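You operate a simulated robot arm through the tools that you are given. There is no shell and no other tool. Be economical: measure what you need, move in short steps, check, and stop when the job is done.

You are at the controls of a simulated robot arm. One attempt, no reset.

Task
Join the washer to its water again and try it on Cotton.
Fine: push the blue coupler home on the tap spout, then open the inlet tap, then put the red lever on, then press start once and watch till it ends; no drip.

It is judged by the outcome, as a careful person would: the job done as asked, and still so three seconds after it is handed in. It fails if anything else is knocked over, pushed out of place, dropped, spilled or broken.

Robot
A 6-joint arm with a two-finger parallel gripper on a trunk, on a base that drives. Base frame: it is fixed to the floor where the robot stands at the start and does not move with it; the origin is under the middle of the robot, x ahead of it, y to its left, z up. Units: mm, degrees, N and s.
With the tool pointing down near the work surface it reaches from about 260 to 680 mm from the robot's upright axis, wherever it stands. Its first joint turns from -166.0 to 166.0 degrees. Places, roughly: inlet tap [600, -400, 700]; red lever [600, -500, 700]; tap spout [500, -300, 400]; washer [700, -1000, 400]; washer dial [400, -1000, 800]. Payload 4.1 kg.
The tool frame sits at the grasp point between the pads (the TCP): z along the fingers, y along the line on which they close. The tips reach 23 mm beyond it. The gripper opens to 94 mm. The fingers are 38 mm wide and 10 mm thick; the gripper's body (54 by 96 mm) begins 39 mm behind the TCP.
Orientation is that of the tool frame in the base frame, as a unit quaternion [w, x, y, z]. With the fingers straight down and closing along the base's y, the tool's x points along the base's -x, its y along +y and its z along -z.

Tools
- The arm moves only by the tool move_arm. Its argument "commands" is text: rows parted by semicolons, each of 7 numbers parted by spaces: the turn, a rotation vector about the base's x, y, z in degrees, then the shift along the base's x, y, z in mm, then the finger opening in mm, from 0 to 94. In form: wx wy wz tx ty tz jaw; .... A call has 1 to 12 rows; each row shifts and turns the commanded pose from where the row before left it. Rows are played at 5 a second. More than 50 mm and 8.6 degrees between two rows, or a gripper value outside its range, and nothing of the call is played. A pose out of reach is approached as far as the arm can. The call stops where the force on the tool passes 50 N (or 10 N more than at its start, if that is more) or the arm is blocked; 0.2 s more then pass. Each finger travels about 45 mm/s and halts on what it meets, pressing with about 38 N; the grip force reading is that of the motor and also rises with nothing between the fingers. The clock runs only during rows and for 0.2 s after the last one: add rows that do not move to give the fingers time. The reply holds the time, the measured pose of the TCP, the force on the tool along the base axes, the opening and the grip force, in the units named above and with some noise, with the torque about the TCP (base axes, N m) and any sound that the robot's microphone picked up.
- Cameras (640 x 400 px; columns grow to the right, rows downward): "scene" is now at [-1.2, 99.8, 1424.4]; the picture's right is [-0.74, -0.67, 0.00], its down [-0.39, 0.43, -0.82] and it looks along [0.55, -0.60, -0.58] (base axes); focal length 252 px, centre (320, 200). "wrist" rides on the gripper at [86, 16, -75] in the tool frame; the picture's right is [-0.18, 0.98, 0.00], its down [-0.58, -0.11, -0.81] and it looks along [-0.79, -0.15, 0.59] (tool axes); focal length 243 px, centre (320, 200). There is no depth. A picture from a camera that has moved, and an enlarged one, comes with that camera's place and axes in the base frame and with its lens.
- snapshot(camera): a new picture of that camera. No time passes.
- lift_body(by): slides the trunk up (or, below 0, down) by that many mm; the arm and the scene camera ride with it, the base frame stays. It gives what a move gives, with no picture.
- roll_base(legs): drives the robot by 1 to 6 legs, each [ahead, turn to the left] in mm and degrees, along the robot's own axes; the way and the turn of a leg run together, so that a leg with both is an arc; at most 1500 mm and 180 degrees a leg. The arm and the cameras ride along, it lands a little off, and it stops where it bumps. It gives what a move gives.
- turn_head(pan, tilt): turns the head with the scene camera to pan (to the left, within 155 degrees either way) and tilt (down, from -29 to 69), counted from straight ahead of the robot. It gives what a move gives.
- close_up(camera, box): a new picture of the part [left, top, right, bottom] of that camera's present view, enlarged. No time passes.
- hand_in(): hands the job in; it is judged then, once.

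Work in short steps. Places have to be worked out from the pictures, the camera data and where the tool is seen: move nearer, look again, correct. Check each grasp and each placing, and mend what went wrong. You have 120 turns and 90 pictures in all, those below and enlarged ones among them. Open the gripper and draw the arm clear of the work before you hand the job in, unless the task says otherwise; then end with one line.

The tools are called after ">>>" by a JSON object that holds its "fn" and its "kwargs". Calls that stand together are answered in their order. move_arm: Moves the arm, as the interface text tells. Its arguments: {"type":"object","properties":{"commands":{"type":"string"}},"required":["commands"]} The other tools are called the same way: lift_body (by) slides the trunk up or down; roll_base (legs) drives the base; turn_head (pan, tilt) turns the head that bears the scene camera; snapshot (camera) takes a picture; close_up (camera, box) takes an enlarged picture of a part of a camera's view; hand_in () hands the job in.

At the start:

```text
time: 0.0
position: [335.0, -269.7, 1163.8]
ee_rot: [0.0, 0.0, 1.0, 0.0]
wrist_force: [-0.8, -1.1, 0.7]
ft_torque: [0.0, -0.01, 0.03]
opening: 94.2
finger_force: 0.1
trunk travel left (down, up): [-375.0, 215.0]
robot x, y, heading: [-0.8, 1.0, -0.1]
head pan, tilt: [-47.9, 35.3]
```

scene: 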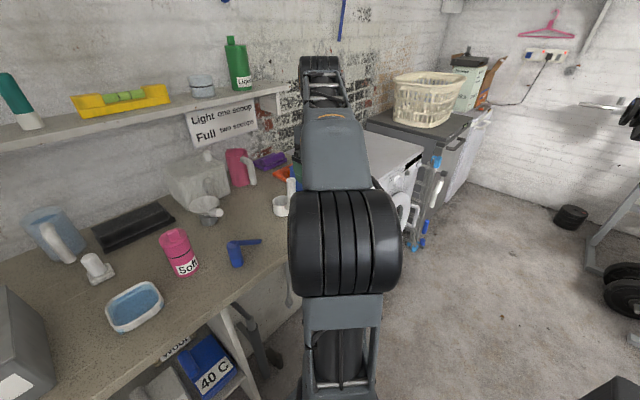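
wrist: 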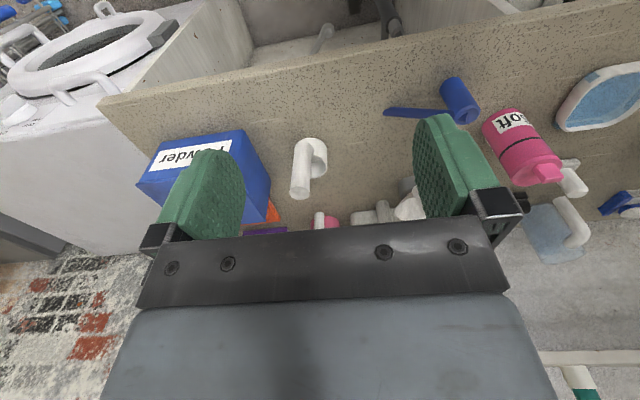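

The arm hides most of the washer side, so I turn the head to look for the tap, lever and hose.

>>> {"fn": "turn_head", "kwargs": {"pan": -70, "tilt": 40}}

>>> {"fn": "snapshot", "kwargs": {"camera": "scene"}}

```text
time: 0.9
position: [335.3, -269.6, 1164.6]
ee_rot: [0.0, 0.0, 1.0, 0.0]
wrist_force: [-0.9, -0.1, -0.4]
ft_torque: [0.0, 0.0, 0.0]
opening: 94.0
finger_force: 0.1
trunk travel left (down, up): [-375.0, 215.0]
robot x, y, heading: [-2.1, -1.0, -0.3]
head pan, tilt: [-70.0, 40.0]
```

```text
87 pictures are left
camera scene: at [-31.0, 85.1, 1417.4], right [-0.94, -0.34, 0.0], down [-0.22, 0.6, -0.77], along [0.26, -0.72, -0.64], focal length 252 px, centre (320, 200)
```

scene: 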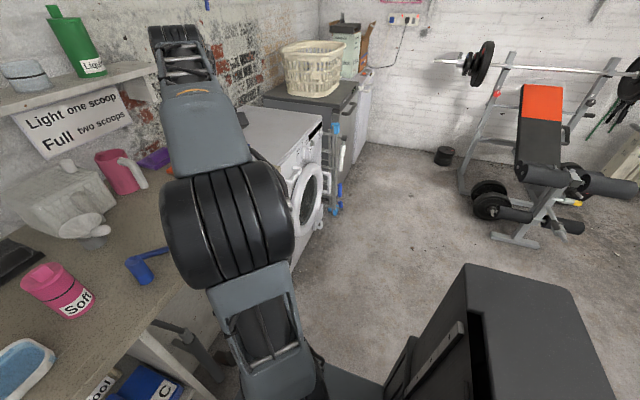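

The washer faces -x, and the tap lies low under the bench end. I look closer at the washer and the bench's underside.

>>> {"fn": "close_up", "kwargs": {"camera": "scene", "box": [230, 90, 390, 250]}}

>>> {"fn": "close_up", "kwargs": {"camera": "wrist", "box": [0, 0, 440, 140]}}

>>> {"fn": "close_up", "kwargs": {"camera": "scene", "box": [80, 280, 320, 400]}}

```text
2.50 times, centred on (310, 170) of scene
camera zoom: at [-31.0, 85.1, 1417.4], right [-0.94, -0.34, 0.0], down [-0.22, 0.6, -0.77], along [0.26, -0.72, -0.64], focal length 630 px, centre (345, 275)
```

zoom: 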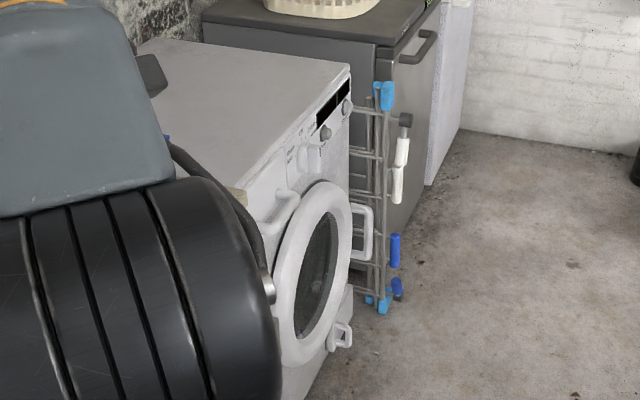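

```text
1.45 times, centred on (220, 70) of wrist
camera zoom: at [249.1, -252.8, 1238.9], right [0.18, 0.98, 0.0], down [0.58, -0.11, 0.81], along [0.79, -0.15, -0.59], focal length 353 px, centre (466, 389)
```

zoom: 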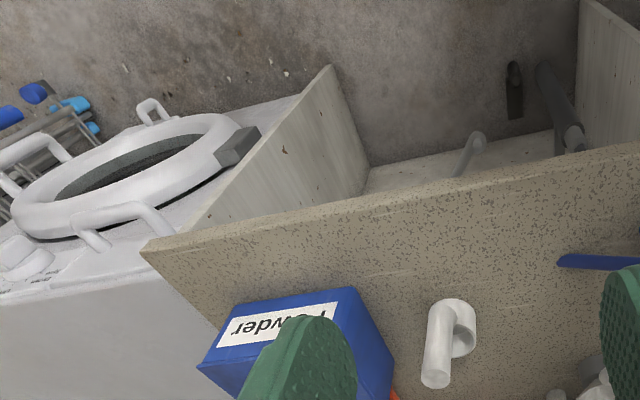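

```text
2.67 times, centred on (200, 340) of scene
camera zoom: at [-31.0, 85.1, 1417.4], right [-0.94, -0.34, 0.0], down [-0.22, 0.6, -0.77], along [0.26, -0.72, -0.64], focal length 671 px, centre (640, -173)
```

zoom: 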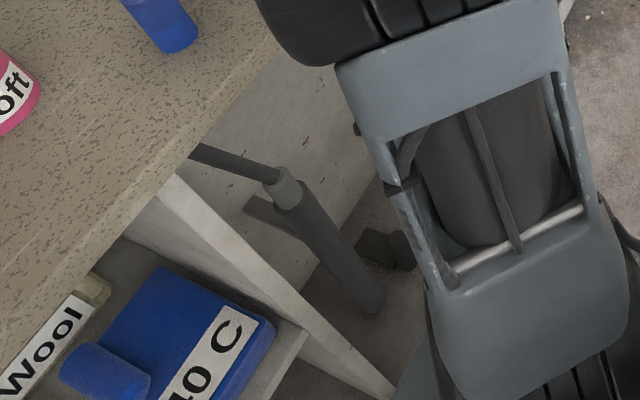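

The plumbing is in a bay under the bench. I'd like to back off and look under it, so first check what is behind the robot.

>>> {"fn": "turn_head", "kwargs": {"pan": -150, "tilt": 40}}

>>> {"fn": "snapshot", "kwargs": {"camera": "scene"}}

>>> {"fn": "turn_head", "kwargs": {"pan": 150, "tilt": 40}}

>>> {"fn": "snapshot", "kwargs": {"camera": "scene"}}

```text
time: 2.4
position: [335.5, -268.6, 1164.4]
ee_rot: [0.0, 0.001, 1.0, 0.001]
wrist_force: [-0.1, 0.4, 0.1]
ft_torque: [0.01, 0.01, -0.02]
opening: 94.2
finger_force: 0.1
trunk travel left (down, up): [-375.0, 215.0]
robot x, y, heading: [0.5, -1.9, -0.1]
head pan, tilt: [-150.0, 40.0]
```

```text
83 pictures are left
camera scene: at [-133.7, 122.4, 1417.3], right [-0.5, 0.87, 0.0], down [0.56, 0.32, -0.77], along [-0.66, -0.38, -0.64], focal length 252 px, centre (320, 200)
```

scene: 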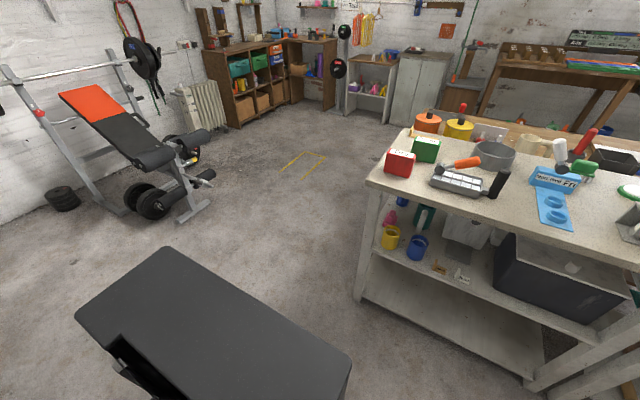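

```text
time: 6.5
position: [335.9, -267.7, 1163.5]
ee_rot: [0.0, 0.0, 1.0, 0.0]
wrist_force: [-0.4, 0.4, -0.4]
ft_torque: [0.03, 0.03, -0.01]
opening: 93.9
finger_force: 0.0
trunk travel left (down, up): [-375.0, 215.0]
robot x, y, heading: [-1.4, 3.3, -0.4]
head pan, tilt: [150.0, 40.0]
```

```text
82 pictures are left
camera scene: at [-133.7, 207.5, 1417.3], right [0.5, 0.87, 0.0], down [0.56, -0.32, -0.77], along [-0.66, 0.38, -0.64], focal length 252 px, centre (320, 200)
```

scene: 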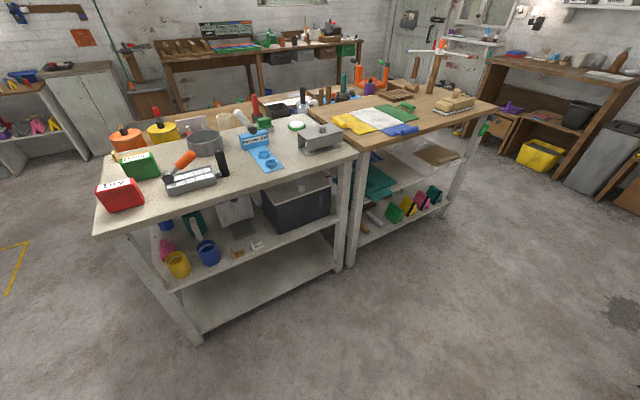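

The way to the -y side is open. I back off 250, drive along the bench and face it again, to look into the bay from the front.

>>> {"fn": "roll_base", "kwargs": {"legs": [[-250, 0], [0, -90], [450, 0], [0, 90]]}}

>>> {"fn": "lift_body", "kwargs": {"by": -375}}

>>> {"fn": "turn_head", "kwargs": {"pan": -5, "tilt": 25}}

>>> {"fn": "snapshot", "kwargs": {"camera": "scene"}}

>>> {"fn": "snapshot", "kwargs": {"camera": "wrist"}}

```text
time: 18.3
position: [72.7, -736.0, 1163.8]
ee_rot: [0.0, 0.013, 1.0, 0.0]
wrist_force: [1.0, -0.3, 0.5]
ft_torque: [-0.02, -0.02, 0.04]
opening: 94.0
finger_force: 0.1
trunk travel left (down, up): [-375.0, 215.0]
robot x, y, heading: [-258.8, -459.4, -1.5]
head pan, tilt: [150.0, 40.0]
```

```text
time: 21.9
position: [72.5, -735.7, 789.4]
ee_rot: [0.0, 0.013, 1.0, 0.0]
wrist_force: [-1.0, -0.1, 1.1]
ft_torque: [-0.01, 0.01, -0.02]
opening: 93.8
finger_force: 0.0
trunk travel left (down, up): [0.0, 590.0]
robot x, y, heading: [-256.5, -456.8, -1.6]
head pan, tilt: [150.0, 40.0]
```

```text
time: 24.3
position: [72.6, -736.4, 789.3]
ee_rot: [0.0, 0.013, 1.0, 0.0]
wrist_force: [0.6, -1.3, -0.3]
ft_torque: [0.0, 0.02, -0.02]
opening: 93.9
finger_force: 0.0
trunk travel left (down, up): [0.0, 590.0]
robot x, y, heading: [-256.2, -461.9, -1.7]
head pan, tilt: [-5.0, 25.0]
```

```text
81 pictures are left
camera scene: at [-219.9, -302.2, 1065.7], right [-0.11, -0.99, 0.0], down [-0.42, 0.05, -0.91], along [0.9, -0.1, -0.42], focal length 252 px, centre (320, 200)
```

scene: 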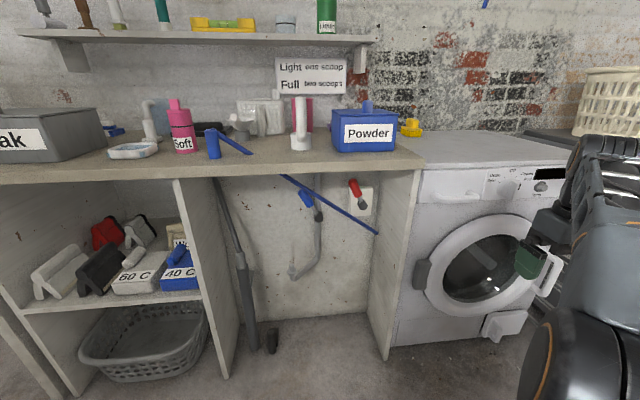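

```text
80 pictures are left
camera wrist: at [-13.0, -717.4, 863.9], right [0.21, 0.98, 0.0], down [0.58, -0.12, 0.81], along [0.79, -0.17, -0.59], focal length 243 px, centre (320, 200)
```

wrist: 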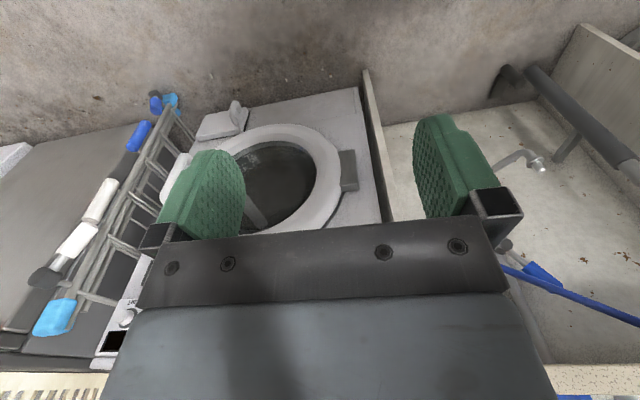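

I now see the bay: blue tap handle, hose, red lever, and a blue bar across. Zooming in.

>>> {"fn": "close_up", "kwargs": {"camera": "scene", "box": [180, 160, 400, 298]}}

>>> {"fn": "close_up", "kwargs": {"camera": "scene", "box": [270, 165, 390, 240]}}

>>> {"fn": "close_up", "kwargs": {"camera": "scene", "box": [220, 230, 340, 360]}}

>>> {"fn": "close_up", "kwargs": {"camera": "scene", "box": [410, 150, 580, 256]}}

```text
2.90 times, centred on (290, 229) of scene
camera zoom: at [-219.9, -302.2, 1065.7], right [-0.11, -0.99, 0.0], down [-0.42, 0.05, -0.91], along [0.9, -0.1, -0.42], focal length 730 px, centre (407, 116)
```

zoom: 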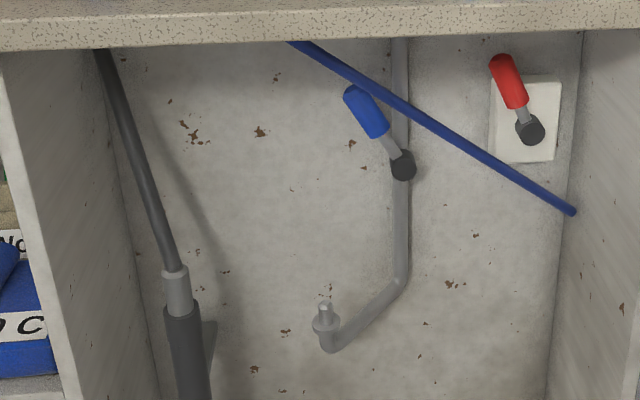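

```text
5.33 times, centred on (330, 202) of scene
camera zoom: at [-219.9, -302.2, 1065.7], right [-0.11, -0.99, 0.0], down [-0.42, 0.05, -0.91], along [0.9, -0.1, -0.42], focal length 1343 px, centre (267, 187)
```

zoom: 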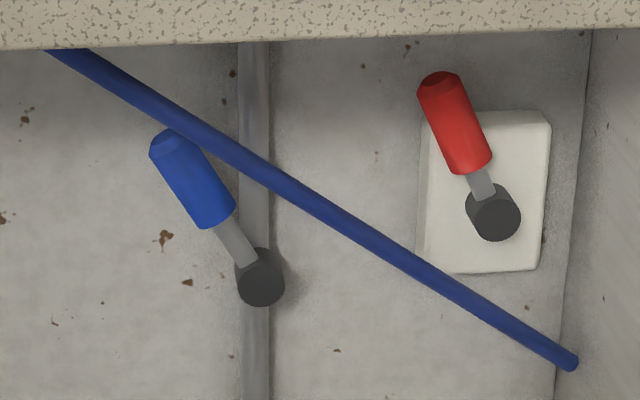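

```text
3.08 times, centred on (280, 295) of scene
camera zoom: at [-219.9, -302.2, 1065.7], right [-0.11, -0.99, 0.0], down [-0.42, 0.05, -0.91], along [0.9, -0.1, -0.42], focal length 775 px, centre (443, -92)
```

zoom: 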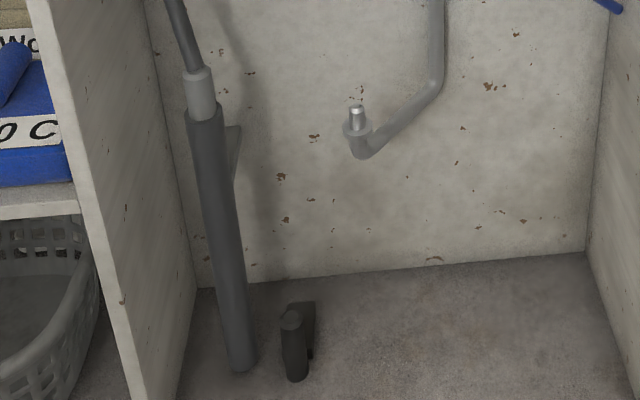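

```text
3.76 times, centred on (495, 203) of scene
camera zoom: at [-219.9, -302.2, 1065.7], right [-0.11, -0.99, 0.0], down [-0.42, 0.05, -0.91], along [0.9, -0.1, -0.42], focal length 948 px, centre (-339, 189)
```

zoom: 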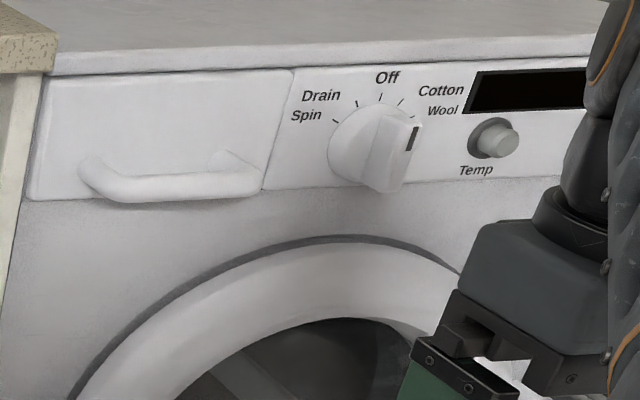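

The spout points up and is bare. The blue object on the bench with a thin blue tail may be the coupler with the hose running on down; I zoom there.

>>> {"fn": "close_up", "kwargs": {"camera": "scene", "box": [180, 110, 300, 185]}}

>>> {"fn": "turn_head", "kwargs": {"pan": 20, "tilt": 35}}

>>> {"fn": "snapshot", "kwargs": {"camera": "scene"}}

```text
5.33 times, centred on (240, 148) of scene
camera zoom: at [-219.9, -302.2, 1065.7], right [-0.11, -0.99, 0.0], down [-0.42, 0.05, -0.91], along [0.9, -0.1, -0.42], focal length 1343 px, centre (747, 480)
```

zoom: 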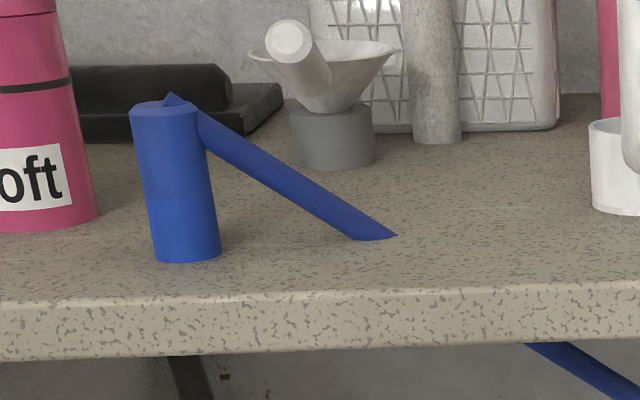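

```text
time: 25.2
position: [72.6, -736.3, 788.9]
ee_rot: [0.0, 0.013, 1.0, -0.001]
wrist_force: [0.1, 0.1, -0.8]
ft_torque: [0.02, -0.05, -0.01]
opening: 94.2
finger_force: 0.0
trunk travel left (down, up): [0.0, 590.0]
robot x, y, heading: [-254.1, -459.2, -1.5]
head pan, tilt: [20.0, 35.0]
```

```text
74 pictures are left
camera scene: at [-228.0, -263.9, 1049.9], right [0.32, -0.95, 0.0], down [-0.54, -0.18, -0.82], along [0.78, 0.26, -0.57], focal length 252 px, centre (320, 200)
```

scene: 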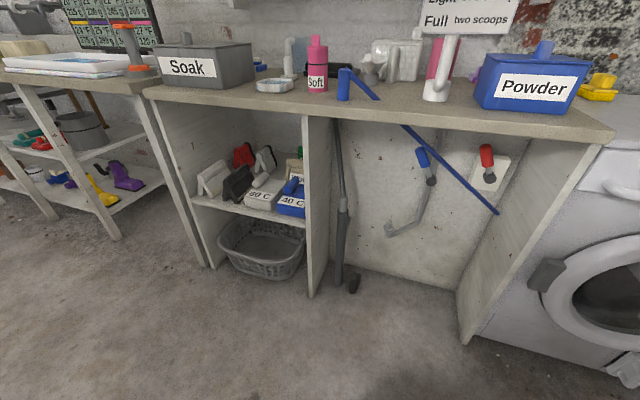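

The coupler stands on the bench at about (471, -96), 75 tall, hose on its top; the spout points up near (520, -285, 430). I'll set the gripper pointing forward with the wrist camera above: first a half turn about the vertical in free space, with the arm shifted forward 100.

>>> {"fn": "move_arm", "kwargs": {"commands": "0 0 8.5 10 0 0 94;0 0 8.5 10 0 0 94;0 0 8.5 10 0 0 94;0 0 8.5 10 0 0 94;0 0 8.5 10 0 0 94;0 0 8.5 10 0 0 94;0 0 8.5 10 0 0 94;0 0 8.5 10 0 0 94;0 0 8.5 10 0 0 94;0 0 8.5 10 0 0 94;0 0 8.5 0 0 0 94;0 0 8.5 0 0 0 94"}}

>>> {"fn": "move_arm", "kwargs": {"commands": "0 0 8.5 0 0 0 94;0 0 8.5 0 0 0 94;0 0 8.5 0 0 0 94;0 0 8.5 0 0 0 94;0 0 8.5 0 0 0 94;0 0 8.5 0 0 0 94;0 0 8.5 0 0 0 94;0 0 8.5 0 0 0 94;0 0 8.5 0 0 0 94;0 0 1.5 0 0 0 94"}}

```text
time: 27.8
position: [172.9, -735.6, 789.3]
ee_rot: [0.0, 0.77, -0.638, 0.0]
wrist_force: [-1.1, -0.1, -0.2]
ft_torque: [-0.01, 0.02, 0.0]
opening: 94.1
finger_force: 0.0
trunk travel left (down, up): [0.0, 590.0]
robot x, y, heading: [-258.9, -456.7, -1.7]
head pan, tilt: [20.0, 35.0]
```

```text
time: 30.0
position: [251.7, -416.6, 780.0]
ee_rot: [0.002, 1.0, -0.016, 0.0]
wrist_force: [-0.2, -0.5, 0.6]
ft_torque: [-0.02, 0.03, 0.03]
opening: 93.8
finger_force: 0.1
out of reach, approached as far as the arm can: row 5, 6, 7, 8, 9, 10
trunk travel left (down, up): [0.0, 590.0]
robot x, y, heading: [-255.8, -460.0, -1.4]
head pan, tilt: [20.0, 35.0]
```

Orientation came through, with the arm now straight ahead at (252, -417). I try one pitch row to see from where the commanded pose continues.

>>> {"fn": "move_arm", "kwargs": {"commands": "0 -8 0 0 0 0 94"}}

```text
time: 30.4
position: [251.5, -415.8, 782.0]
ee_rot: [-0.001, 0.997, -0.014, 0.07]
wrist_force: [0.1, -0.3, 0.4]
ft_torque: [0.01, 0.03, 0.01]
opening: 94.3
finger_force: 0.1
trunk travel left (down, up): [0.0, 590.0]
robot x, y, heading: [-254.8, -457.4, -1.6]
head pan, tilt: [20.0, 35.0]
```

It continues from the actual pose. Now pitching to point forward, stopping at ~-70° to keep some downward slant.

>>> {"fn": "move_arm", "kwargs": {"commands": "0 -8 0 0 0 15 94;0 -8 0 0 0 15 94;0 -8 0 0 0 15 94;0 -8 0 0 0 15 94;0 -8 0 0 0 15 94;0 -8 0 0 0 15 94;0 -8 0 0 0 15 94;0 -8 0 0 0 15 94"}}

>>> {"fn": "snapshot", "kwargs": {"camera": "wrist"}}

>>> {"fn": "snapshot", "kwargs": {"camera": "scene"}}

```text
time: 32.2
position: [251.5, -416.9, 900.6]
ee_rot: [-0.008, 0.808, -0.01, 0.589]
wrist_force: [0.1, -0.4, -0.2]
ft_torque: [-0.02, -0.03, 0.0]
opening: 94.1
finger_force: 0.0
trunk travel left (down, up): [0.0, 590.0]
robot x, y, heading: [-257.6, -459.7, -1.6]
head pan, tilt: [20.0, 35.0]
```

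```text
73 pictures are left
camera wrist: at [207.3, -435.4, 1006.0], right [-0.06, -0.98, -0.2], down [-0.94, 0.12, -0.3], along [0.32, 0.17, -0.93], focal length 243 px, centre (320, 200)
```

wrist: 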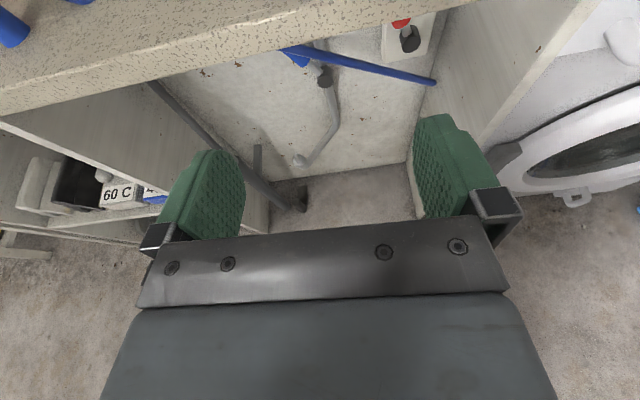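

```text
72 pictures are left
camera scene: at [-227.9, -263.8, 1049.9], right [0.32, -0.95, 0.0], down [-0.54, -0.18, -0.82], along [0.78, 0.26, -0.57], focal length 252 px, centre (320, 200)
```

scene: 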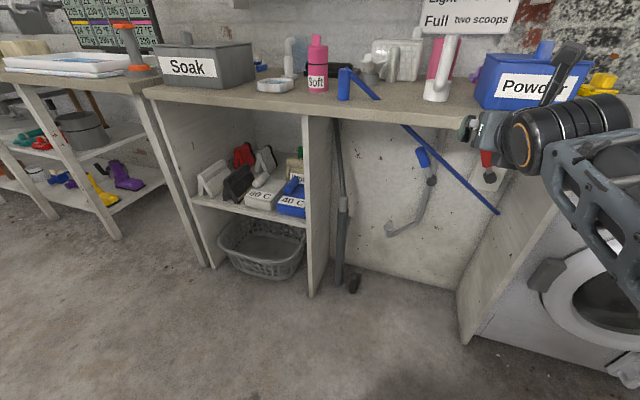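

Spout estimate agrees: (521, -284, ~440). I raise the trunk a little so the gripper clears the bench, then drive to about (-120, -230) facing the bench.

>>> {"fn": "lift_body", "kwargs": {"by": 60}}

>>> {"fn": "roll_base", "kwargs": {"legs": [[0, 60], [265, 0], [0, -58.5]]}}

>>> {"fn": "snapshot", "kwargs": {"camera": "wrist"}}

>>> {"fn": "snapshot", "kwargs": {"camera": "scene"}}

```text
time: 33.2
position: [251.6, -416.6, 960.8]
ee_rot: [-0.008, 0.81, -0.01, 0.587]
wrist_force: [1.3, 0.6, -0.1]
ft_torque: [0.02, -0.03, -0.02]
opening: 94.1
finger_force: 0.2
trunk travel left (down, up): [-60.0, 530.0]
robot x, y, heading: [-249.9, -457.5, -1.6]
head pan, tilt: [20.0, 35.0]
```

```text
time: 40.3
position: [394.4, -192.5, 960.0]
ee_rot: [-0.009, 0.809, -0.009, 0.587]
wrist_force: [-0.4, -1.0, -0.2]
ft_torque: [0.0, 0.0, -0.02]
opening: 94.1
finger_force: 0.1
trunk travel left (down, up): [-60.0, 530.0]
robot x, y, heading: [-107.6, -237.1, -1.0]
head pan, tilt: [20.0, 35.0]
```

```text
71 pictures are left
camera wrist: at [351.3, -210.6, 1065.8], right [-0.06, -0.98, -0.2], down [-0.95, 0.12, -0.3], along [0.32, 0.17, -0.93], focal length 243 px, centre (320, 200)
```

wrist: 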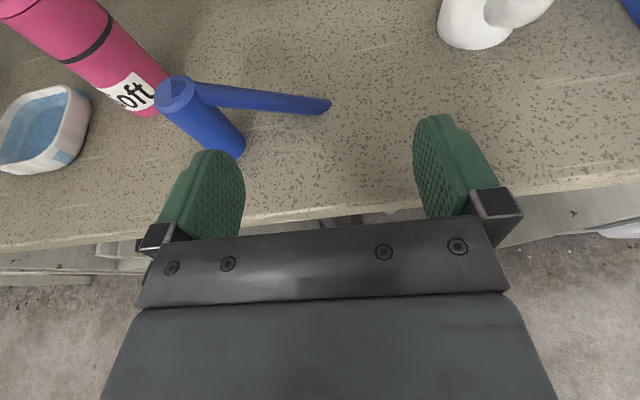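

```text
70 pictures are left
camera scene: at [-84.8, -40.4, 1109.9], right [0.32, -0.95, 0.0], down [-0.54, -0.18, -0.82], along [0.78, 0.26, -0.57], focal length 252 px, centre (320, 200)
```

scene: 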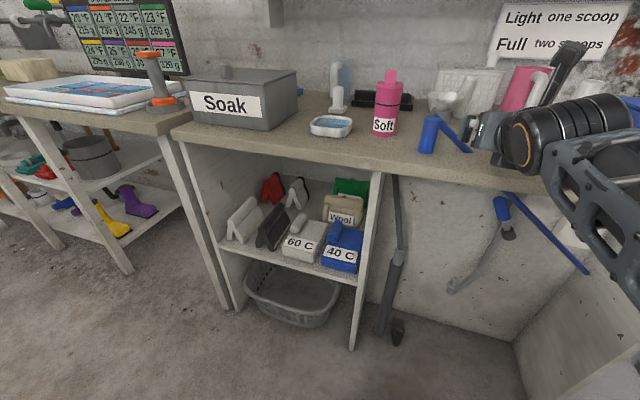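

Coupler base is at (476, -95), top z ≈ 957. I line up in y with it, then drop to z 915 in front of it.

>>> {"fn": "move_arm", "kwargs": {"commands": "0 0 0 -10 33 0 94;0 0 0 -10 32 0 94;0 0 0 0 32 0 94;0 0 0 0 0 -22 94;0 0 0 0 0 -22 94;0 0 0 0 0 0 94"}}

>>> {"fn": "snapshot", "kwargs": {"camera": "wrist"}}

```text
time: 41.7
position: [375.8, -94.8, 916.7]
ee_rot: [-0.009, 0.809, -0.009, 0.588]
wrist_force: [0.8, -0.3, 0.0]
ft_torque: [-0.01, -0.02, -0.01]
opening: 94.1
finger_force: 0.0
trunk travel left (down, up): [-60.0, 530.0]
robot x, y, heading: [-112.6, -234.2, -1.1]
head pan, tilt: [20.0, 35.0]
```

```text
69 pictures are left
camera wrist: at [331.1, -114.0, 1021.6], right [-0.06, -0.98, -0.2], down [-0.95, 0.12, -0.3], along [0.32, 0.17, -0.93], focal length 243 px, centre (320, 200)
```

wrist: 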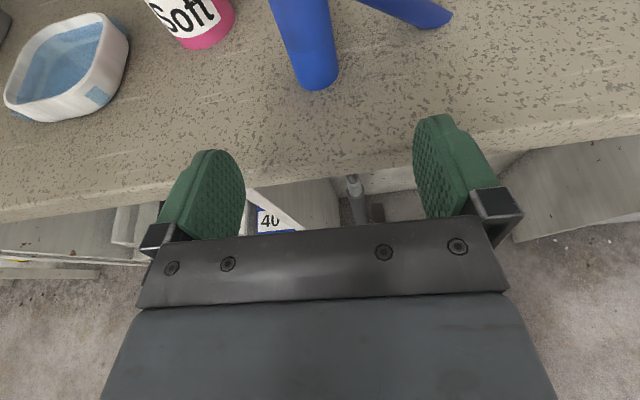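

Aligned (coupler base at ≈(476, -92)). Advancing 98 mm, fingers on both sides.

>>> {"fn": "move_arm", "kwargs": {"commands": "0 0 0 25 3 0 94;0 0 0 25 0 0 94;0 0 0 25 0 0 94;0 0 0 23 0 0 94;0 0 0 0 0 0 94"}}

>>> {"fn": "snapshot", "kwargs": {"camera": "wrist"}}

```text
time: 42.9
position: [471.9, -90.3, 917.1]
ee_rot: [-0.008, 0.809, -0.009, 0.588]
wrist_force: [-0.5, -0.3, 0.1]
ft_torque: [0.01, -0.04, -0.02]
opening: 93.8
finger_force: 0.0
trunk travel left (down, up): [-60.0, 530.0]
robot x, y, heading: [-109.7, -239.5, -1.3]
head pan, tilt: [20.0, 35.0]
```

```text
68 pictures are left
camera wrist: at [428.1, -108.5, 1022.1], right [-0.06, -0.98, -0.2], down [-0.95, 0.12, -0.3], along [0.32, 0.17, -0.93], focal length 243 px, centre (320, 200)
```

wrist: 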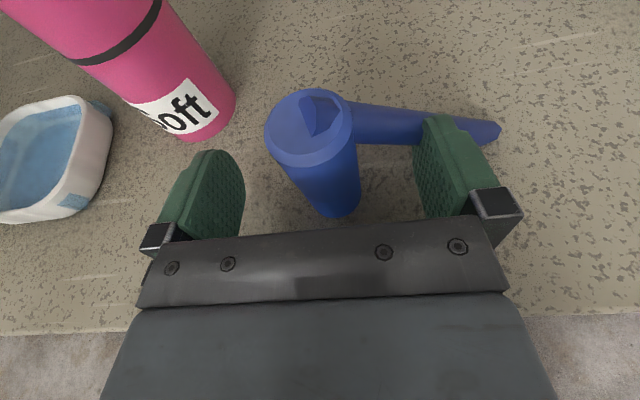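

The coupler stands between the pads. Closing.

>>> {"fn": "move_arm", "kwargs": {"commands": "0 0 0 2 -2 0 60;0 0 0 0 0 0 20;0 0 0 0 0 0 20;0 0 0 0 0 0 20;0 0 0 0 0 0 20;0 0 0 0 0 0 20;0 0 0 0 0 0 20"}}

>>> {"fn": "snapshot", "kwargs": {"camera": "wrist"}}

```text
time: 44.5
position: [472.9, -92.7, 917.1]
ee_rot: [-0.009, 0.809, -0.008, 0.588]
wrist_force: [1.5, -0.6, 1.4]
ft_torque: [-0.08, -0.05, 0.02]
opening: 31.6
finger_force: 37.8
trunk travel left (down, up): [-60.0, 530.0]
robot x, y, heading: [-113.1, -232.4, -1.6]
head pan, tilt: [20.0, 35.0]
```

```text
67 pictures are left
camera wrist: at [430.0, -111.3, 1021.8], right [-0.06, -0.98, -0.2], down [-0.95, 0.12, -0.3], along [0.32, 0.17, -0.93], focal length 243 px, centre (320, 200)
```

wrist: 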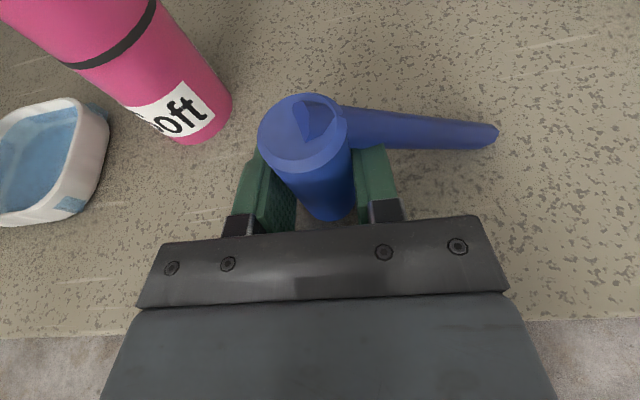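

Gripped at 32 mm; coupler bottom is 37 mm below the TCP. Lifting 50 mm and drawing back while watching the force.

>>> {"fn": "move_arm", "kwargs": {"commands": "0 0 0 0 0 15 20;0 0 0 0 0 15 20;0 0 0 0 0 15 20;0 0 0 -25 0 0 20;0 0 0 -25 0 0 20;0 0 0 -25 0 0 20;0 0 0 -25 0 0 20;0 0 0 -25 0 0 20"}}

>>> {"fn": "snapshot", "kwargs": {"camera": "wrist"}}

>>> {"fn": "snapshot", "kwargs": {"camera": "scene"}}

```text
time: 46.3
position: [350.1, -93.7, 961.1]
ee_rot: [-0.008, 0.809, -0.009, 0.587]
wrist_force: [0.2, 0.8, -2.3]
ft_torque: [-0.04, 0.0, 0.0]
opening: 32.0
finger_force: 38.3
trunk travel left (down, up): [-60.0, 530.0]
robot x, y, heading: [-112.0, -232.1, -1.2]
head pan, tilt: [20.0, 35.0]
```

```text
66 pictures are left
camera wrist: at [306.0, -111.9, 1066.3], right [-0.06, -0.98, -0.2], down [-0.95, 0.12, -0.3], along [0.32, 0.17, -0.93], focal length 243 px, centre (320, 200)
```

wrist: 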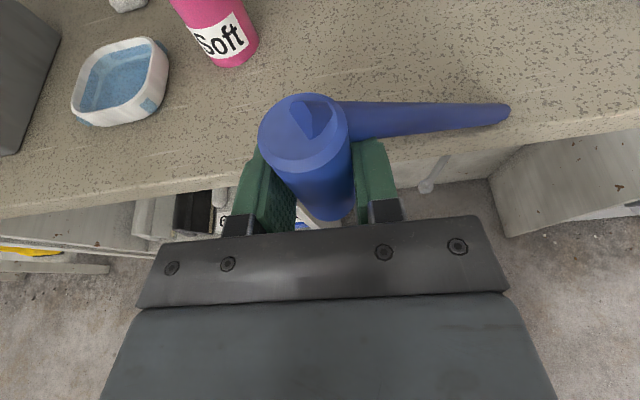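

```text
65 pictures are left
camera scene: at [-84.5, -40.3, 1109.9], right [0.32, -0.95, 0.0], down [-0.54, -0.18, -0.82], along [0.78, 0.26, -0.57], focal length 252 px, centre (320, 200)
```

scene: 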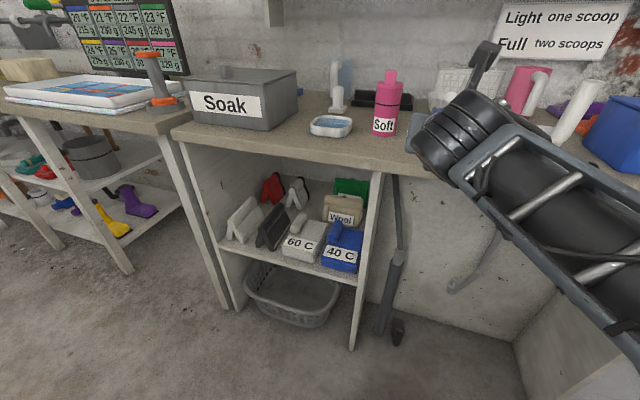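

Holding well, hose follows freely. Draw back a bit more, go right to y = -285, then down in front of the bench.

>>> {"fn": "move_arm", "kwargs": {"commands": "0 0 0 -20 0 0 20;0 0 0 -20 -30 0 20;0 0 0 0 -40 0 20;0 0 0 0 -40 0 20;0 0 0 0 -40 0 20;0 0 0 0 -40 0 20;0 0 0 0 0 -40 20;0 0 0 0 0 -40 20;0 0 0 0 0 -40 20;0 0 0 0 0 0 20"}}

>>> {"fn": "lift_body", "kwargs": {"by": -60}}

>>> {"fn": "snapshot", "kwargs": {"camera": "wrist"}}

>>> {"fn": "snapshot", "kwargs": {"camera": "scene"}}

```text
time: 48.7
position: [328.7, -230.0, 817.8]
ee_rot: [-0.004, 0.829, -0.013, 0.559]
wrist_force: [-0.2, 0.6, -1.3]
ft_torque: [0.01, -0.03, 0.01]
opening: 31.9
finger_force: 38.1
out of reach, approached as far as the arm can: row 5, 6
trunk travel left (down, up): [-60.0, 530.0]
robot x, y, heading: [-111.8, -236.3, -1.3]
head pan, tilt: [20.0, 35.0]
stopped in row 10: the arm was blocked; the commanded pose is now the measured one
```

```text
time: 49.7
position: [328.8, -229.7, 751.7]
ee_rot: [-0.005, 0.829, -0.012, 0.559]
wrist_force: [0.2, 0.5, -1.9]
ft_torque: [0.0, -0.02, -0.01]
opening: 32.0
finger_force: 38.4
trunk travel left (down, up): [0.0, 590.0]
robot x, y, heading: [-112.1, -235.3, -1.4]
head pan, tilt: [20.0, 35.0]
```

```text
64 pictures are left
camera wrist: at [292.3, -247.0, 861.3], right [-0.08, -0.98, -0.19], down [-0.96, 0.13, -0.23], along [0.25, 0.16, -0.95], focal length 243 px, centre (320, 200)
```

wrist: 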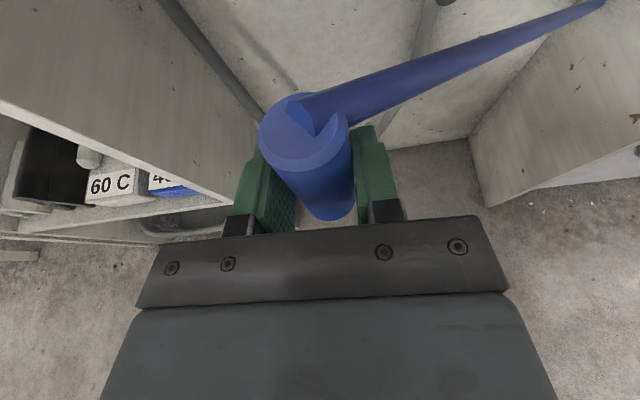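

```text
63 pictures are left
camera scene: at [-78.8, -40.7, 1049.0], right [0.32, -0.95, 0.0], down [-0.55, -0.18, -0.82], along [0.77, 0.26, -0.58], focal length 252 px, centre (320, 200)
```

scene: 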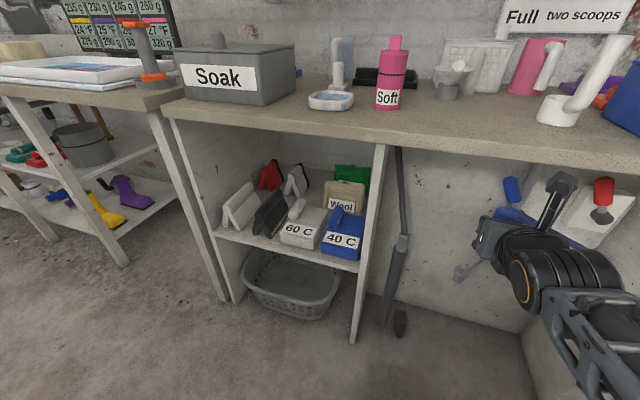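

The coupler is held and now in front of the bay, but retracted poses are limiting. I back the base 100, then extend the arm, go to y≈-285 and lower.

>>> {"fn": "roll_base", "kwargs": {"legs": [[-100, 0]]}}

>>> {"fn": "move_arm", "kwargs": {"commands": "0 0 0 30 -20 0 20;0 0 0 30 -20 0 20;0 -4 0 30 -15 0 20;0 0 0 0 0 -30 20;0 0 0 0 0 -30 20;0 0 0 0 0 -30 20;0 0 0 0 0 -30 20;0 0 0 0 0 0 20"}}

```text
time: 50.8
position: [230.7, -227.2, 754.5]
ee_rot: [-0.004, 0.829, -0.012, 0.56]
wrist_force: [-0.2, -0.2, -1.6]
ft_torque: [0.01, 0.02, 0.04]
opening: 31.5
finger_force: 37.9
trunk travel left (down, up): [0.0, 590.0]
robot x, y, heading: [-209.6, -231.1, -1.2]
head pan, tilt: [20.0, 35.0]
```

```text
time: 52.6
position: [310.8, -249.5, 636.3]
ee_rot: [-0.009, 0.808, -0.01, 0.59]
wrist_force: [0.0, 0.3, -2.0]
ft_torque: [0.01, 0.02, 0.01]
opening: 31.7
finger_force: 38.3
out of reach, approached as far as the arm can: row 1, 2, 3, 7
trunk travel left (down, up): [0.0, 590.0]
robot x, y, heading: [-213.4, -235.0, -1.4]
head pan, tilt: [20.0, 35.0]
```

The tool can't go right of the arm's straight-ahead while pointing forward, so the base must stand to the right of the spout. I shift it 170 mm to the right.

>>> {"fn": "roll_base", "kwargs": {"legs": [[0, -90], [170, 0], [0, 91.4]]}}

>>> {"fn": "move_arm", "kwargs": {"commands": "0 0 0 0 30 0 20;0 0 0 0 30 0 20;0 0 0 0 30 0 20;0 0 0 0 30 0 20;0 0 0 0 0 -30 20;0 0 0 0 0 -30 20;0 0 0 0 0 -20 20;0 0 0 0 0 0 20"}}

>>> {"fn": "snapshot", "kwargs": {"camera": "wrist"}}

```text
time: 61.8
position: [304.9, -410.7, 636.6]
ee_rot: [-0.014, 0.808, -0.004, 0.589]
wrist_force: [1.2, 0.2, -1.4]
ft_torque: [0.01, 0.02, -0.02]
opening: 32.0
finger_force: 38.1
trunk travel left (down, up): [0.0, 590.0]
robot x, y, heading: [-217.1, -402.5, -0.3]
head pan, tilt: [20.0, 35.0]
```

```text
time: 63.6
position: [306.6, -417.7, 574.2]
ee_rot: [-0.017, 0.808, -0.003, 0.589]
wrist_force: [0.2, -0.9, -1.7]
ft_torque: [0.0, 0.02, 0.04]
opening: 32.1
finger_force: 37.9
out of reach, approached as far as the arm can: row 1, 2, 3, 4, 5, 6, 7
trunk travel left (down, up): [0.0, 590.0]
robot x, y, heading: [-219.6, -402.2, -0.3]
head pan, tilt: [20.0, 35.0]
```

```text
62 pictures are left
camera wrist: at [262.2, -438.8, 678.5], right [-0.04, -0.98, -0.21], down [-0.95, 0.1, -0.3], along [0.32, 0.18, -0.93], focal length 243 px, centre (320, 200)
```

wrist: 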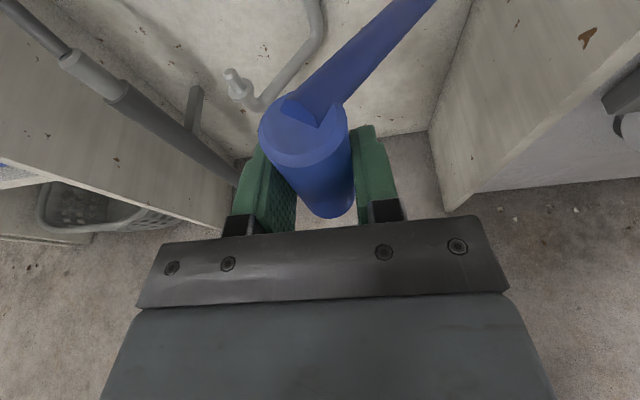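

Steps left were refused too, so some other limit (likely over-folded arm) acts. I'm below the bench top now, so I test extending forward into the bay.

>>> {"fn": "move_arm", "kwargs": {"commands": "0 0 0 30 0 0 20;0 0 0 30 0 0 20;0 0 0 0 20 0 20;0 0 0 0 20 0 20"}}

>>> {"fn": "turn_head", "kwargs": {"pan": -15, "tilt": 35}}

>>> {"fn": "snapshot", "kwargs": {"camera": "scene"}}

```text
time: 64.6
position: [369.1, -409.1, 580.8]
ee_rot: [-0.023, 0.808, -0.002, 0.588]
wrist_force: [0.2, -0.5, -1.5]
ft_torque: [0.0, 0.02, -0.01]
opening: 31.9
finger_force: 37.9
out of reach, approached as far as the arm can: row 3, 4
trunk travel left (down, up): [0.0, 590.0]
robot x, y, heading: [-214.8, -403.4, -0.3]
head pan, tilt: [20.0, 35.0]
```

```text
time: 65.6
position: [368.2, -409.2, 581.6]
ee_rot: [-0.022, 0.808, -0.002, 0.589]
wrist_force: [-1.1, -0.7, -1.2]
ft_torque: [0.01, 0.03, -0.04]
opening: 31.9
finger_force: 38.3
trunk travel left (down, up): [0.0, 590.0]
robot x, y, heading: [-216.9, -402.0, -0.3]
head pan, tilt: [-15.0, 35.0]
```

```text
61 pictures are left
camera scene: at [-190.9, -259.9, 1049.9], right [-0.26, -0.96, 0.0], down [-0.55, 0.15, -0.82], along [0.79, -0.22, -0.57], focal length 252 px, centre (320, 200)
```

scene: 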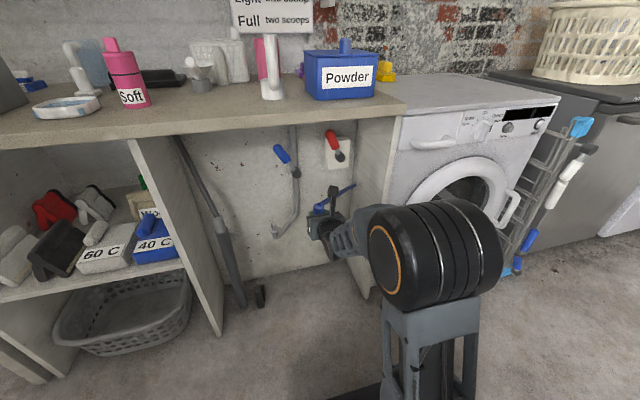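

Arm and forearm are lined up straight (wrist singular), which explains the odd lateral refusals. Raising the trunk makes the forearm slope down and frees the wrist: pull back, lift 250, then lower the arm the same amount.

>>> {"fn": "move_arm", "kwargs": {"commands": "0 0 0 -30 0 0 20;0 0 0 -30 0 0 20"}}

>>> {"fn": "lift_body", "kwargs": {"by": 250}}

>>> {"fn": "move_arm", "kwargs": {"commands": "0 0 0 0 0 -25 20;0 0 0 0 0 -25 20;0 0 0 0 0 -25 20;0 0 0 0 0 -25 20;0 0 0 0 0 -25 20;0 0 0 0 0 -25 20;0 0 0 0 0 -25 20;0 0 0 0 0 -25 20;0 0 0 0 0 -25 20;0 0 0 0 0 -25 20"}}

```text
time: 66.2
position: [307.7, -415.7, 582.9]
ee_rot: [-0.018, 0.808, -0.004, 0.589]
wrist_force: [-0.7, -0.6, -1.0]
ft_torque: [0.01, -0.02, -0.01]
opening: 31.6
finger_force: 37.8
out of reach, approached as far as the arm can: row 1
trunk travel left (down, up): [0.0, 590.0]
robot x, y, heading: [-215.0, -405.1, -0.5]
head pan, tilt: [-15.0, 35.0]
```

```text
time: 68.8
position: [308.6, -414.7, 832.2]
ee_rot: [-0.018, 0.808, -0.003, 0.589]
wrist_force: [0.7, -0.6, -2.2]
ft_torque: [-0.02, 0.01, 0.01]
opening: 31.4
finger_force: 38.0
trunk travel left (down, up): [-250.0, 340.0]
robot x, y, heading: [-216.0, -401.8, -0.4]
head pan, tilt: [-15.0, 35.0]
```

```text
time: 71.0
position: [345.1, -493.4, 638.7]
ee_rot: [-0.029, 0.809, -0.007, 0.586]
wrist_force: [-0.5, -0.4, -1.2]
ft_torque: [0.01, 0.0, 0.0]
opening: 31.7
finger_force: 38.2
out of reach, approached as far as the arm can: row 2, 3, 4, 5, 6, 7, 8, 9, 10
trunk travel left (down, up): [-250.0, 340.0]
robot x, y, heading: [-218.1, -399.4, -0.4]
head pan, tilt: [-15.0, 35.0]
```

It went down but was dragged to the right by some joint limit. I look at the arm to understand its shape.

>>> {"fn": "snapshot", "kwargs": {"camera": "scene"}}

```text
60 pictures are left
camera scene: at [-191.1, -259.9, 1299.9], right [-0.27, -0.96, 0.0], down [-0.55, 0.15, -0.82], along [0.79, -0.22, -0.57], focal length 252 px, centre (320, 200)
```

scene: 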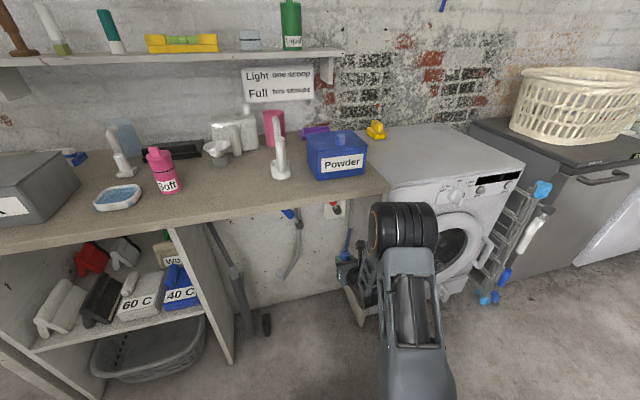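

The links suggest a wrist joint is at its stop from the half turn. A small test: change roll/yaw by a few degrees and see what is allowed.

>>> {"fn": "move_arm", "kwargs": {"commands": "6 0 0 0 0 0 20;0 0 0 0 20 0 20;0 0 0 0 20 0 20"}}

>>> {"fn": "move_arm", "kwargs": {"commands": "-6 0 0 0 0 0 20;-6 0 0 0 0 0 20;0 0 0 0 20 0 20;0 0 0 0 20 0 20"}}

```text
time: 71.8
position: [343.8, -452.6, 640.0]
ee_rot: [-0.06, 0.806, -0.034, 0.588]
wrist_force: [-0.8, -0.8, -1.4]
ft_torque: [0.0, 0.01, -0.03]
opening: 31.9
finger_force: 38.1
trunk travel left (down, up): [-250.0, 340.0]
robot x, y, heading: [-213.4, -402.7, -0.1]
head pan, tilt: [-15.0, 35.0]
```

```text
time: 72.8
position: [347.9, -418.1, 640.9]
ee_rot: [-0.048, 0.808, -0.021, 0.587]
wrist_force: [-0.9, -0.5, -1.4]
ft_torque: [0.02, 0.02, 0.01]
opening: 32.1
finger_force: 38.3
out of reach, approached as far as the arm can: row 1, 2, 4
trunk travel left (down, up): [-250.0, 340.0]
robot x, y, heading: [-216.2, -404.1, -0.3]
head pan, tilt: [-15.0, 35.0]
```

The roll joint (J6) is at its stop; yawing the tool to the right relative to the arm relieves it (as at the grasp). I yaw 24° right, then take out the 6° roll.

>>> {"fn": "move_arm", "kwargs": {"commands": "0 0 -8 0 0 0 20;0 0 -8 0 0 0 20;0 0 -8 0 0 0 20;-5.4 2.4 -1.3 0 0 0 20;0 0 0 0 0 0 20"}}

```text
time: 74.0
position: [320.0, -442.2, 620.7]
ee_rot: [0.052, 0.779, -0.203, 0.591]
wrist_force: [0.7, -0.2, -0.9]
ft_torque: [0.01, 0.01, -0.03]
opening: 32.0
finger_force: 38.4
out of reach, approached as far as the arm can: row 1, 2, 3, 4
trunk travel left (down, up): [-250.0, 340.0]
robot x, y, heading: [-214.8, -401.5, -0.3]
head pan, tilt: [-15.0, 35.0]
```

It got worse, so the relief is the other way: with the trunk raised, the tool must yaw left relative to the arm. I yaw 40° left.

>>> {"fn": "move_arm", "kwargs": {"commands": "0 0 8 0 0 0 20;0 0 8 0 0 0 20;0 0 8 0 0 0 20;0 0 8 0 0 0 20;0 0 8 0 0 0 20;0 0 0 0 0 0 20"}}

```text
time: 75.4
position: [319.7, -441.3, 620.8]
ee_rot: [-0.154, 0.801, 0.077, 0.573]
wrist_force: [-0.1, 0.7, -1.3]
ft_torque: [0.0, -0.03, 0.0]
opening: 31.6
finger_force: 38.0
trunk travel left (down, up): [-250.0, 340.0]
robot x, y, heading: [-219.2, -399.2, -0.6]
head pan, tilt: [-15.0, 35.0]
```

Allowed. Now level the roll: rotate −9° about the tool axis in two rows.

>>> {"fn": "move_arm", "kwargs": {"commands": "-4.1 -1.55 1.35 0 0 0 20;-4.1 -1.55 1.35 0 0 0 20;0 0 0 0 0 0 20"}}

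```text
time: 76.2
position: [329.1, -447.0, 629.4]
ee_rot: [-0.111, 0.794, 0.139, 0.582]
wrist_force: [-0.3, -0.8, -1.5]
ft_torque: [0.0, 0.01, -0.01]
opening: 31.9
finger_force: 38.0
out of reach, approached as far as the arm can: row 2
trunk travel left (down, up): [-250.0, 340.0]
robot x, y, heading: [-215.2, -398.4, -0.5]
head pan, tilt: [-15.0, 35.0]
```

Nearly level now. Lowering 100 mm toward spout height, which should also add margin.

>>> {"fn": "move_arm", "kwargs": {"commands": "0 0 0 0 0 -25 20;0 0 0 0 0 -25 20;0 0 0 0 0 -25 20;-1 0 0 0 0 -25 20;0 0 0 0 0 0 20"}}

>>> {"fn": "snapshot", "kwargs": {"camera": "wrist"}}

>>> {"fn": "snapshot", "kwargs": {"camera": "scene"}}

```text
time: 77.4
position: [371.9, -470.4, 552.4]
ee_rot: [-0.106, 0.795, 0.144, 0.58]
wrist_force: [0.1, 0.8, -0.2]
ft_torque: [0.0, 0.02, 0.0]
opening: 31.8
finger_force: 37.6
out of reach, approached as far as the arm can: row 1, 2, 3, 4
trunk travel left (down, up): [-250.0, 340.0]
robot x, y, heading: [-220.8, -401.1, -0.3]
head pan, tilt: [-15.0, 35.0]
```

```text
59 pictures are left
camera wrist: at [335.8, -501.1, 657.6], right [0.29, -0.94, -0.18], down [-0.92, -0.23, -0.31], along [0.25, 0.25, -0.94], focal length 243 px, centre (320, 200)
```

wrist: 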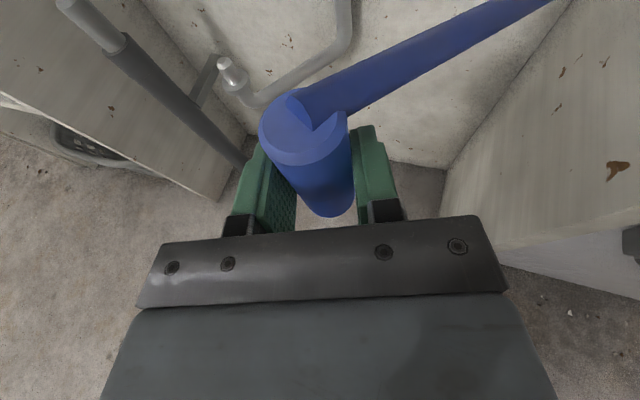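

```text
58 pictures are left
camera scene: at [-190.9, -260.0, 1299.9], right [-0.27, -0.96, 0.0], down [-0.55, 0.15, -0.82], along [0.79, -0.22, -0.57], focal length 252 px, centre (320, 200)
```

scene: 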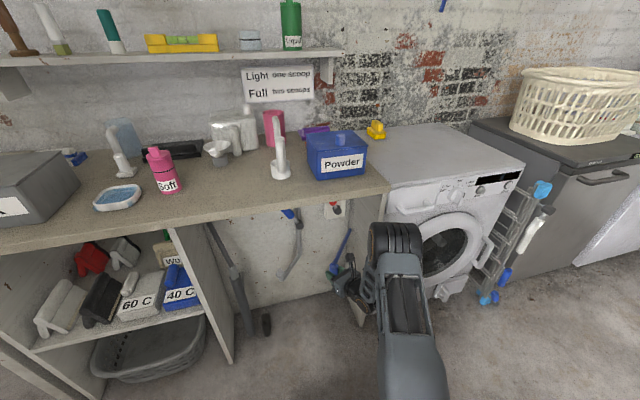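

Better idea: this pose is good (coupler upright), so I move it by the base and trunk rather than the arm. Spout tip triangulates to about (528, -283, 455). Back off, shift 186 to the left, face the bay again.

>>> {"fn": "roll_base", "kwargs": {"legs": [[-80, 0], [0, 90], [186, 0], [0, -89.7]]}}

>>> {"fn": "snapshot", "kwargs": {"camera": "wrist"}}

```text
time: 87.2
position: [292.3, -313.6, 553.0]
ee_rot: [-0.089, 0.798, 0.122, 0.583]
wrist_force: [-0.5, 0.6, -1.5]
ft_torque: [0.03, -0.01, -0.01]
opening: 31.8
finger_force: 38.5
trunk travel left (down, up): [-250.0, 340.0]
robot x, y, heading: [-290.5, -215.4, -3.4]
head pan, tilt: [-15.0, 35.0]
```

```text
57 pictures are left
camera wrist: at [255.6, -343.3, 657.9], right [0.24, -0.95, -0.18], down [-0.93, -0.18, -0.31], along [0.26, 0.24, -0.93], focal length 243 px, centre (320, 200)
```

wrist: 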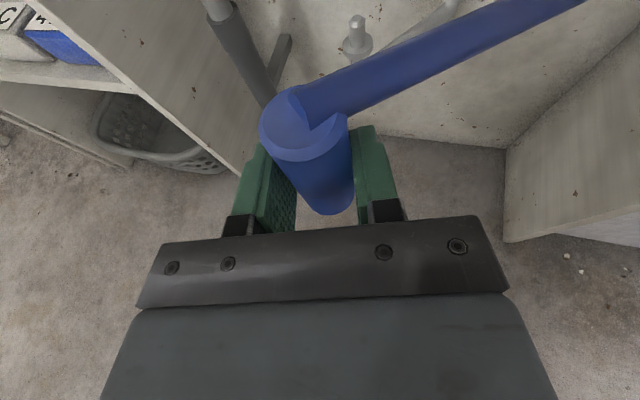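

Tip estimate (531, -280, 455). A turn of +3.1° then straight ahead brings the coupler over it; I drive 200 first.

>>> {"fn": "roll_base", "kwargs": {"legs": [[0, 3.1], [200, 0]]}}

>>> {"fn": "snapshot", "kwargs": {"camera": "wrist"}}

```text
time: 89.2
position: [497.5, -285.1, 551.8]
ee_rot: [-0.106, 0.794, 0.145, 0.58]
wrist_force: [-0.5, 0.0, -2.1]
ft_torque: [-0.03, 0.03, -0.02]
opening: 31.7
finger_force: 38.4
trunk travel left (down, up): [-250.0, 340.0]
robot x, y, heading: [-90.6, -218.9, -0.4]
head pan, tilt: [-15.0, 35.0]
```

```text
56 pictures are left
camera wrist: at [461.4, -315.3, 657.9], right [0.29, -0.94, -0.18], down [-0.92, -0.23, -0.31], along [0.25, 0.25, -0.93], focal length 243 px, centre (320, 200)
```

wrist: 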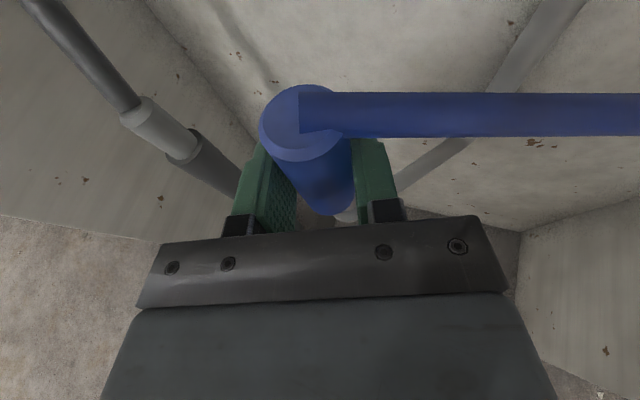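

The spout is now under the coupler; zooming on both cameras.

>>> {"fn": "close_up", "kwargs": {"camera": "wrist", "box": [270, 160, 430, 260]}}

>>> {"fn": "turn_head", "kwargs": {"pan": -25, "tilt": 55}}

>>> {"fn": "snapshot", "kwargs": {"camera": "scene"}}

```text
4.00 times, centred on (350, 210) of wrist
camera zoom: at [461.4, -315.3, 657.9], right [0.29, -0.94, -0.18], down [-0.92, -0.23, -0.31], along [0.25, 0.25, -0.93], focal length 970 px, centre (200, 160)
```

zoom: 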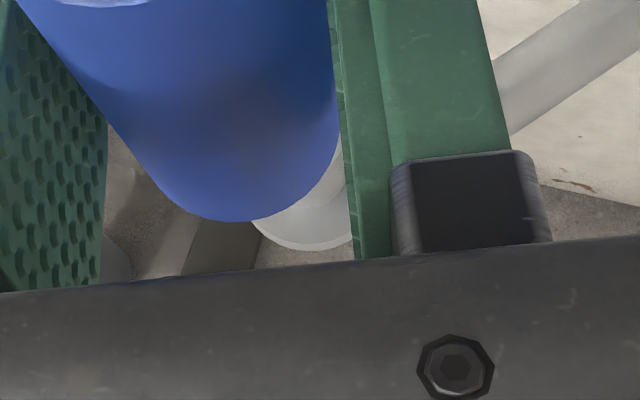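

```text
time: 90.1
position: [497.5, -283.4, 552.2]
ee_rot: [-0.106, 0.794, 0.143, 0.581]
wrist_force: [0.1, -0.2, -0.8]
ft_torque: [0.01, 0.03, 0.02]
opening: 31.6
finger_force: 37.7
trunk travel left (down, up): [-250.0, 340.0]
robot x, y, heading: [-87.5, -214.3, -0.5]
head pan, tilt: [-25.0, 55.0]
```

```text
54 pictures are left
camera scene: at [-84.8, -81.8, 1271.7], right [-0.43, -0.9, 0.0], down [-0.74, 0.35, -0.57], along [0.52, -0.25, -0.82], focal length 252 px, centre (320, 200)
```

scene: 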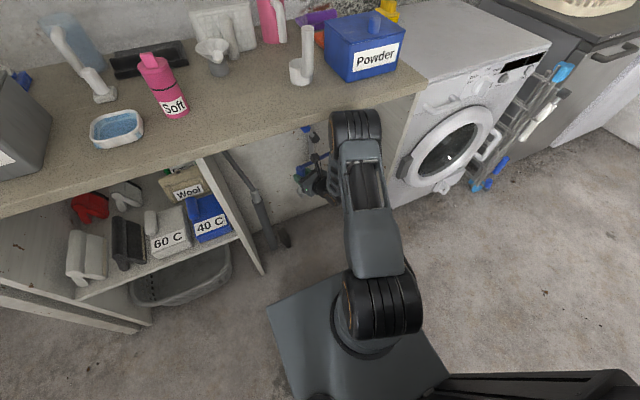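

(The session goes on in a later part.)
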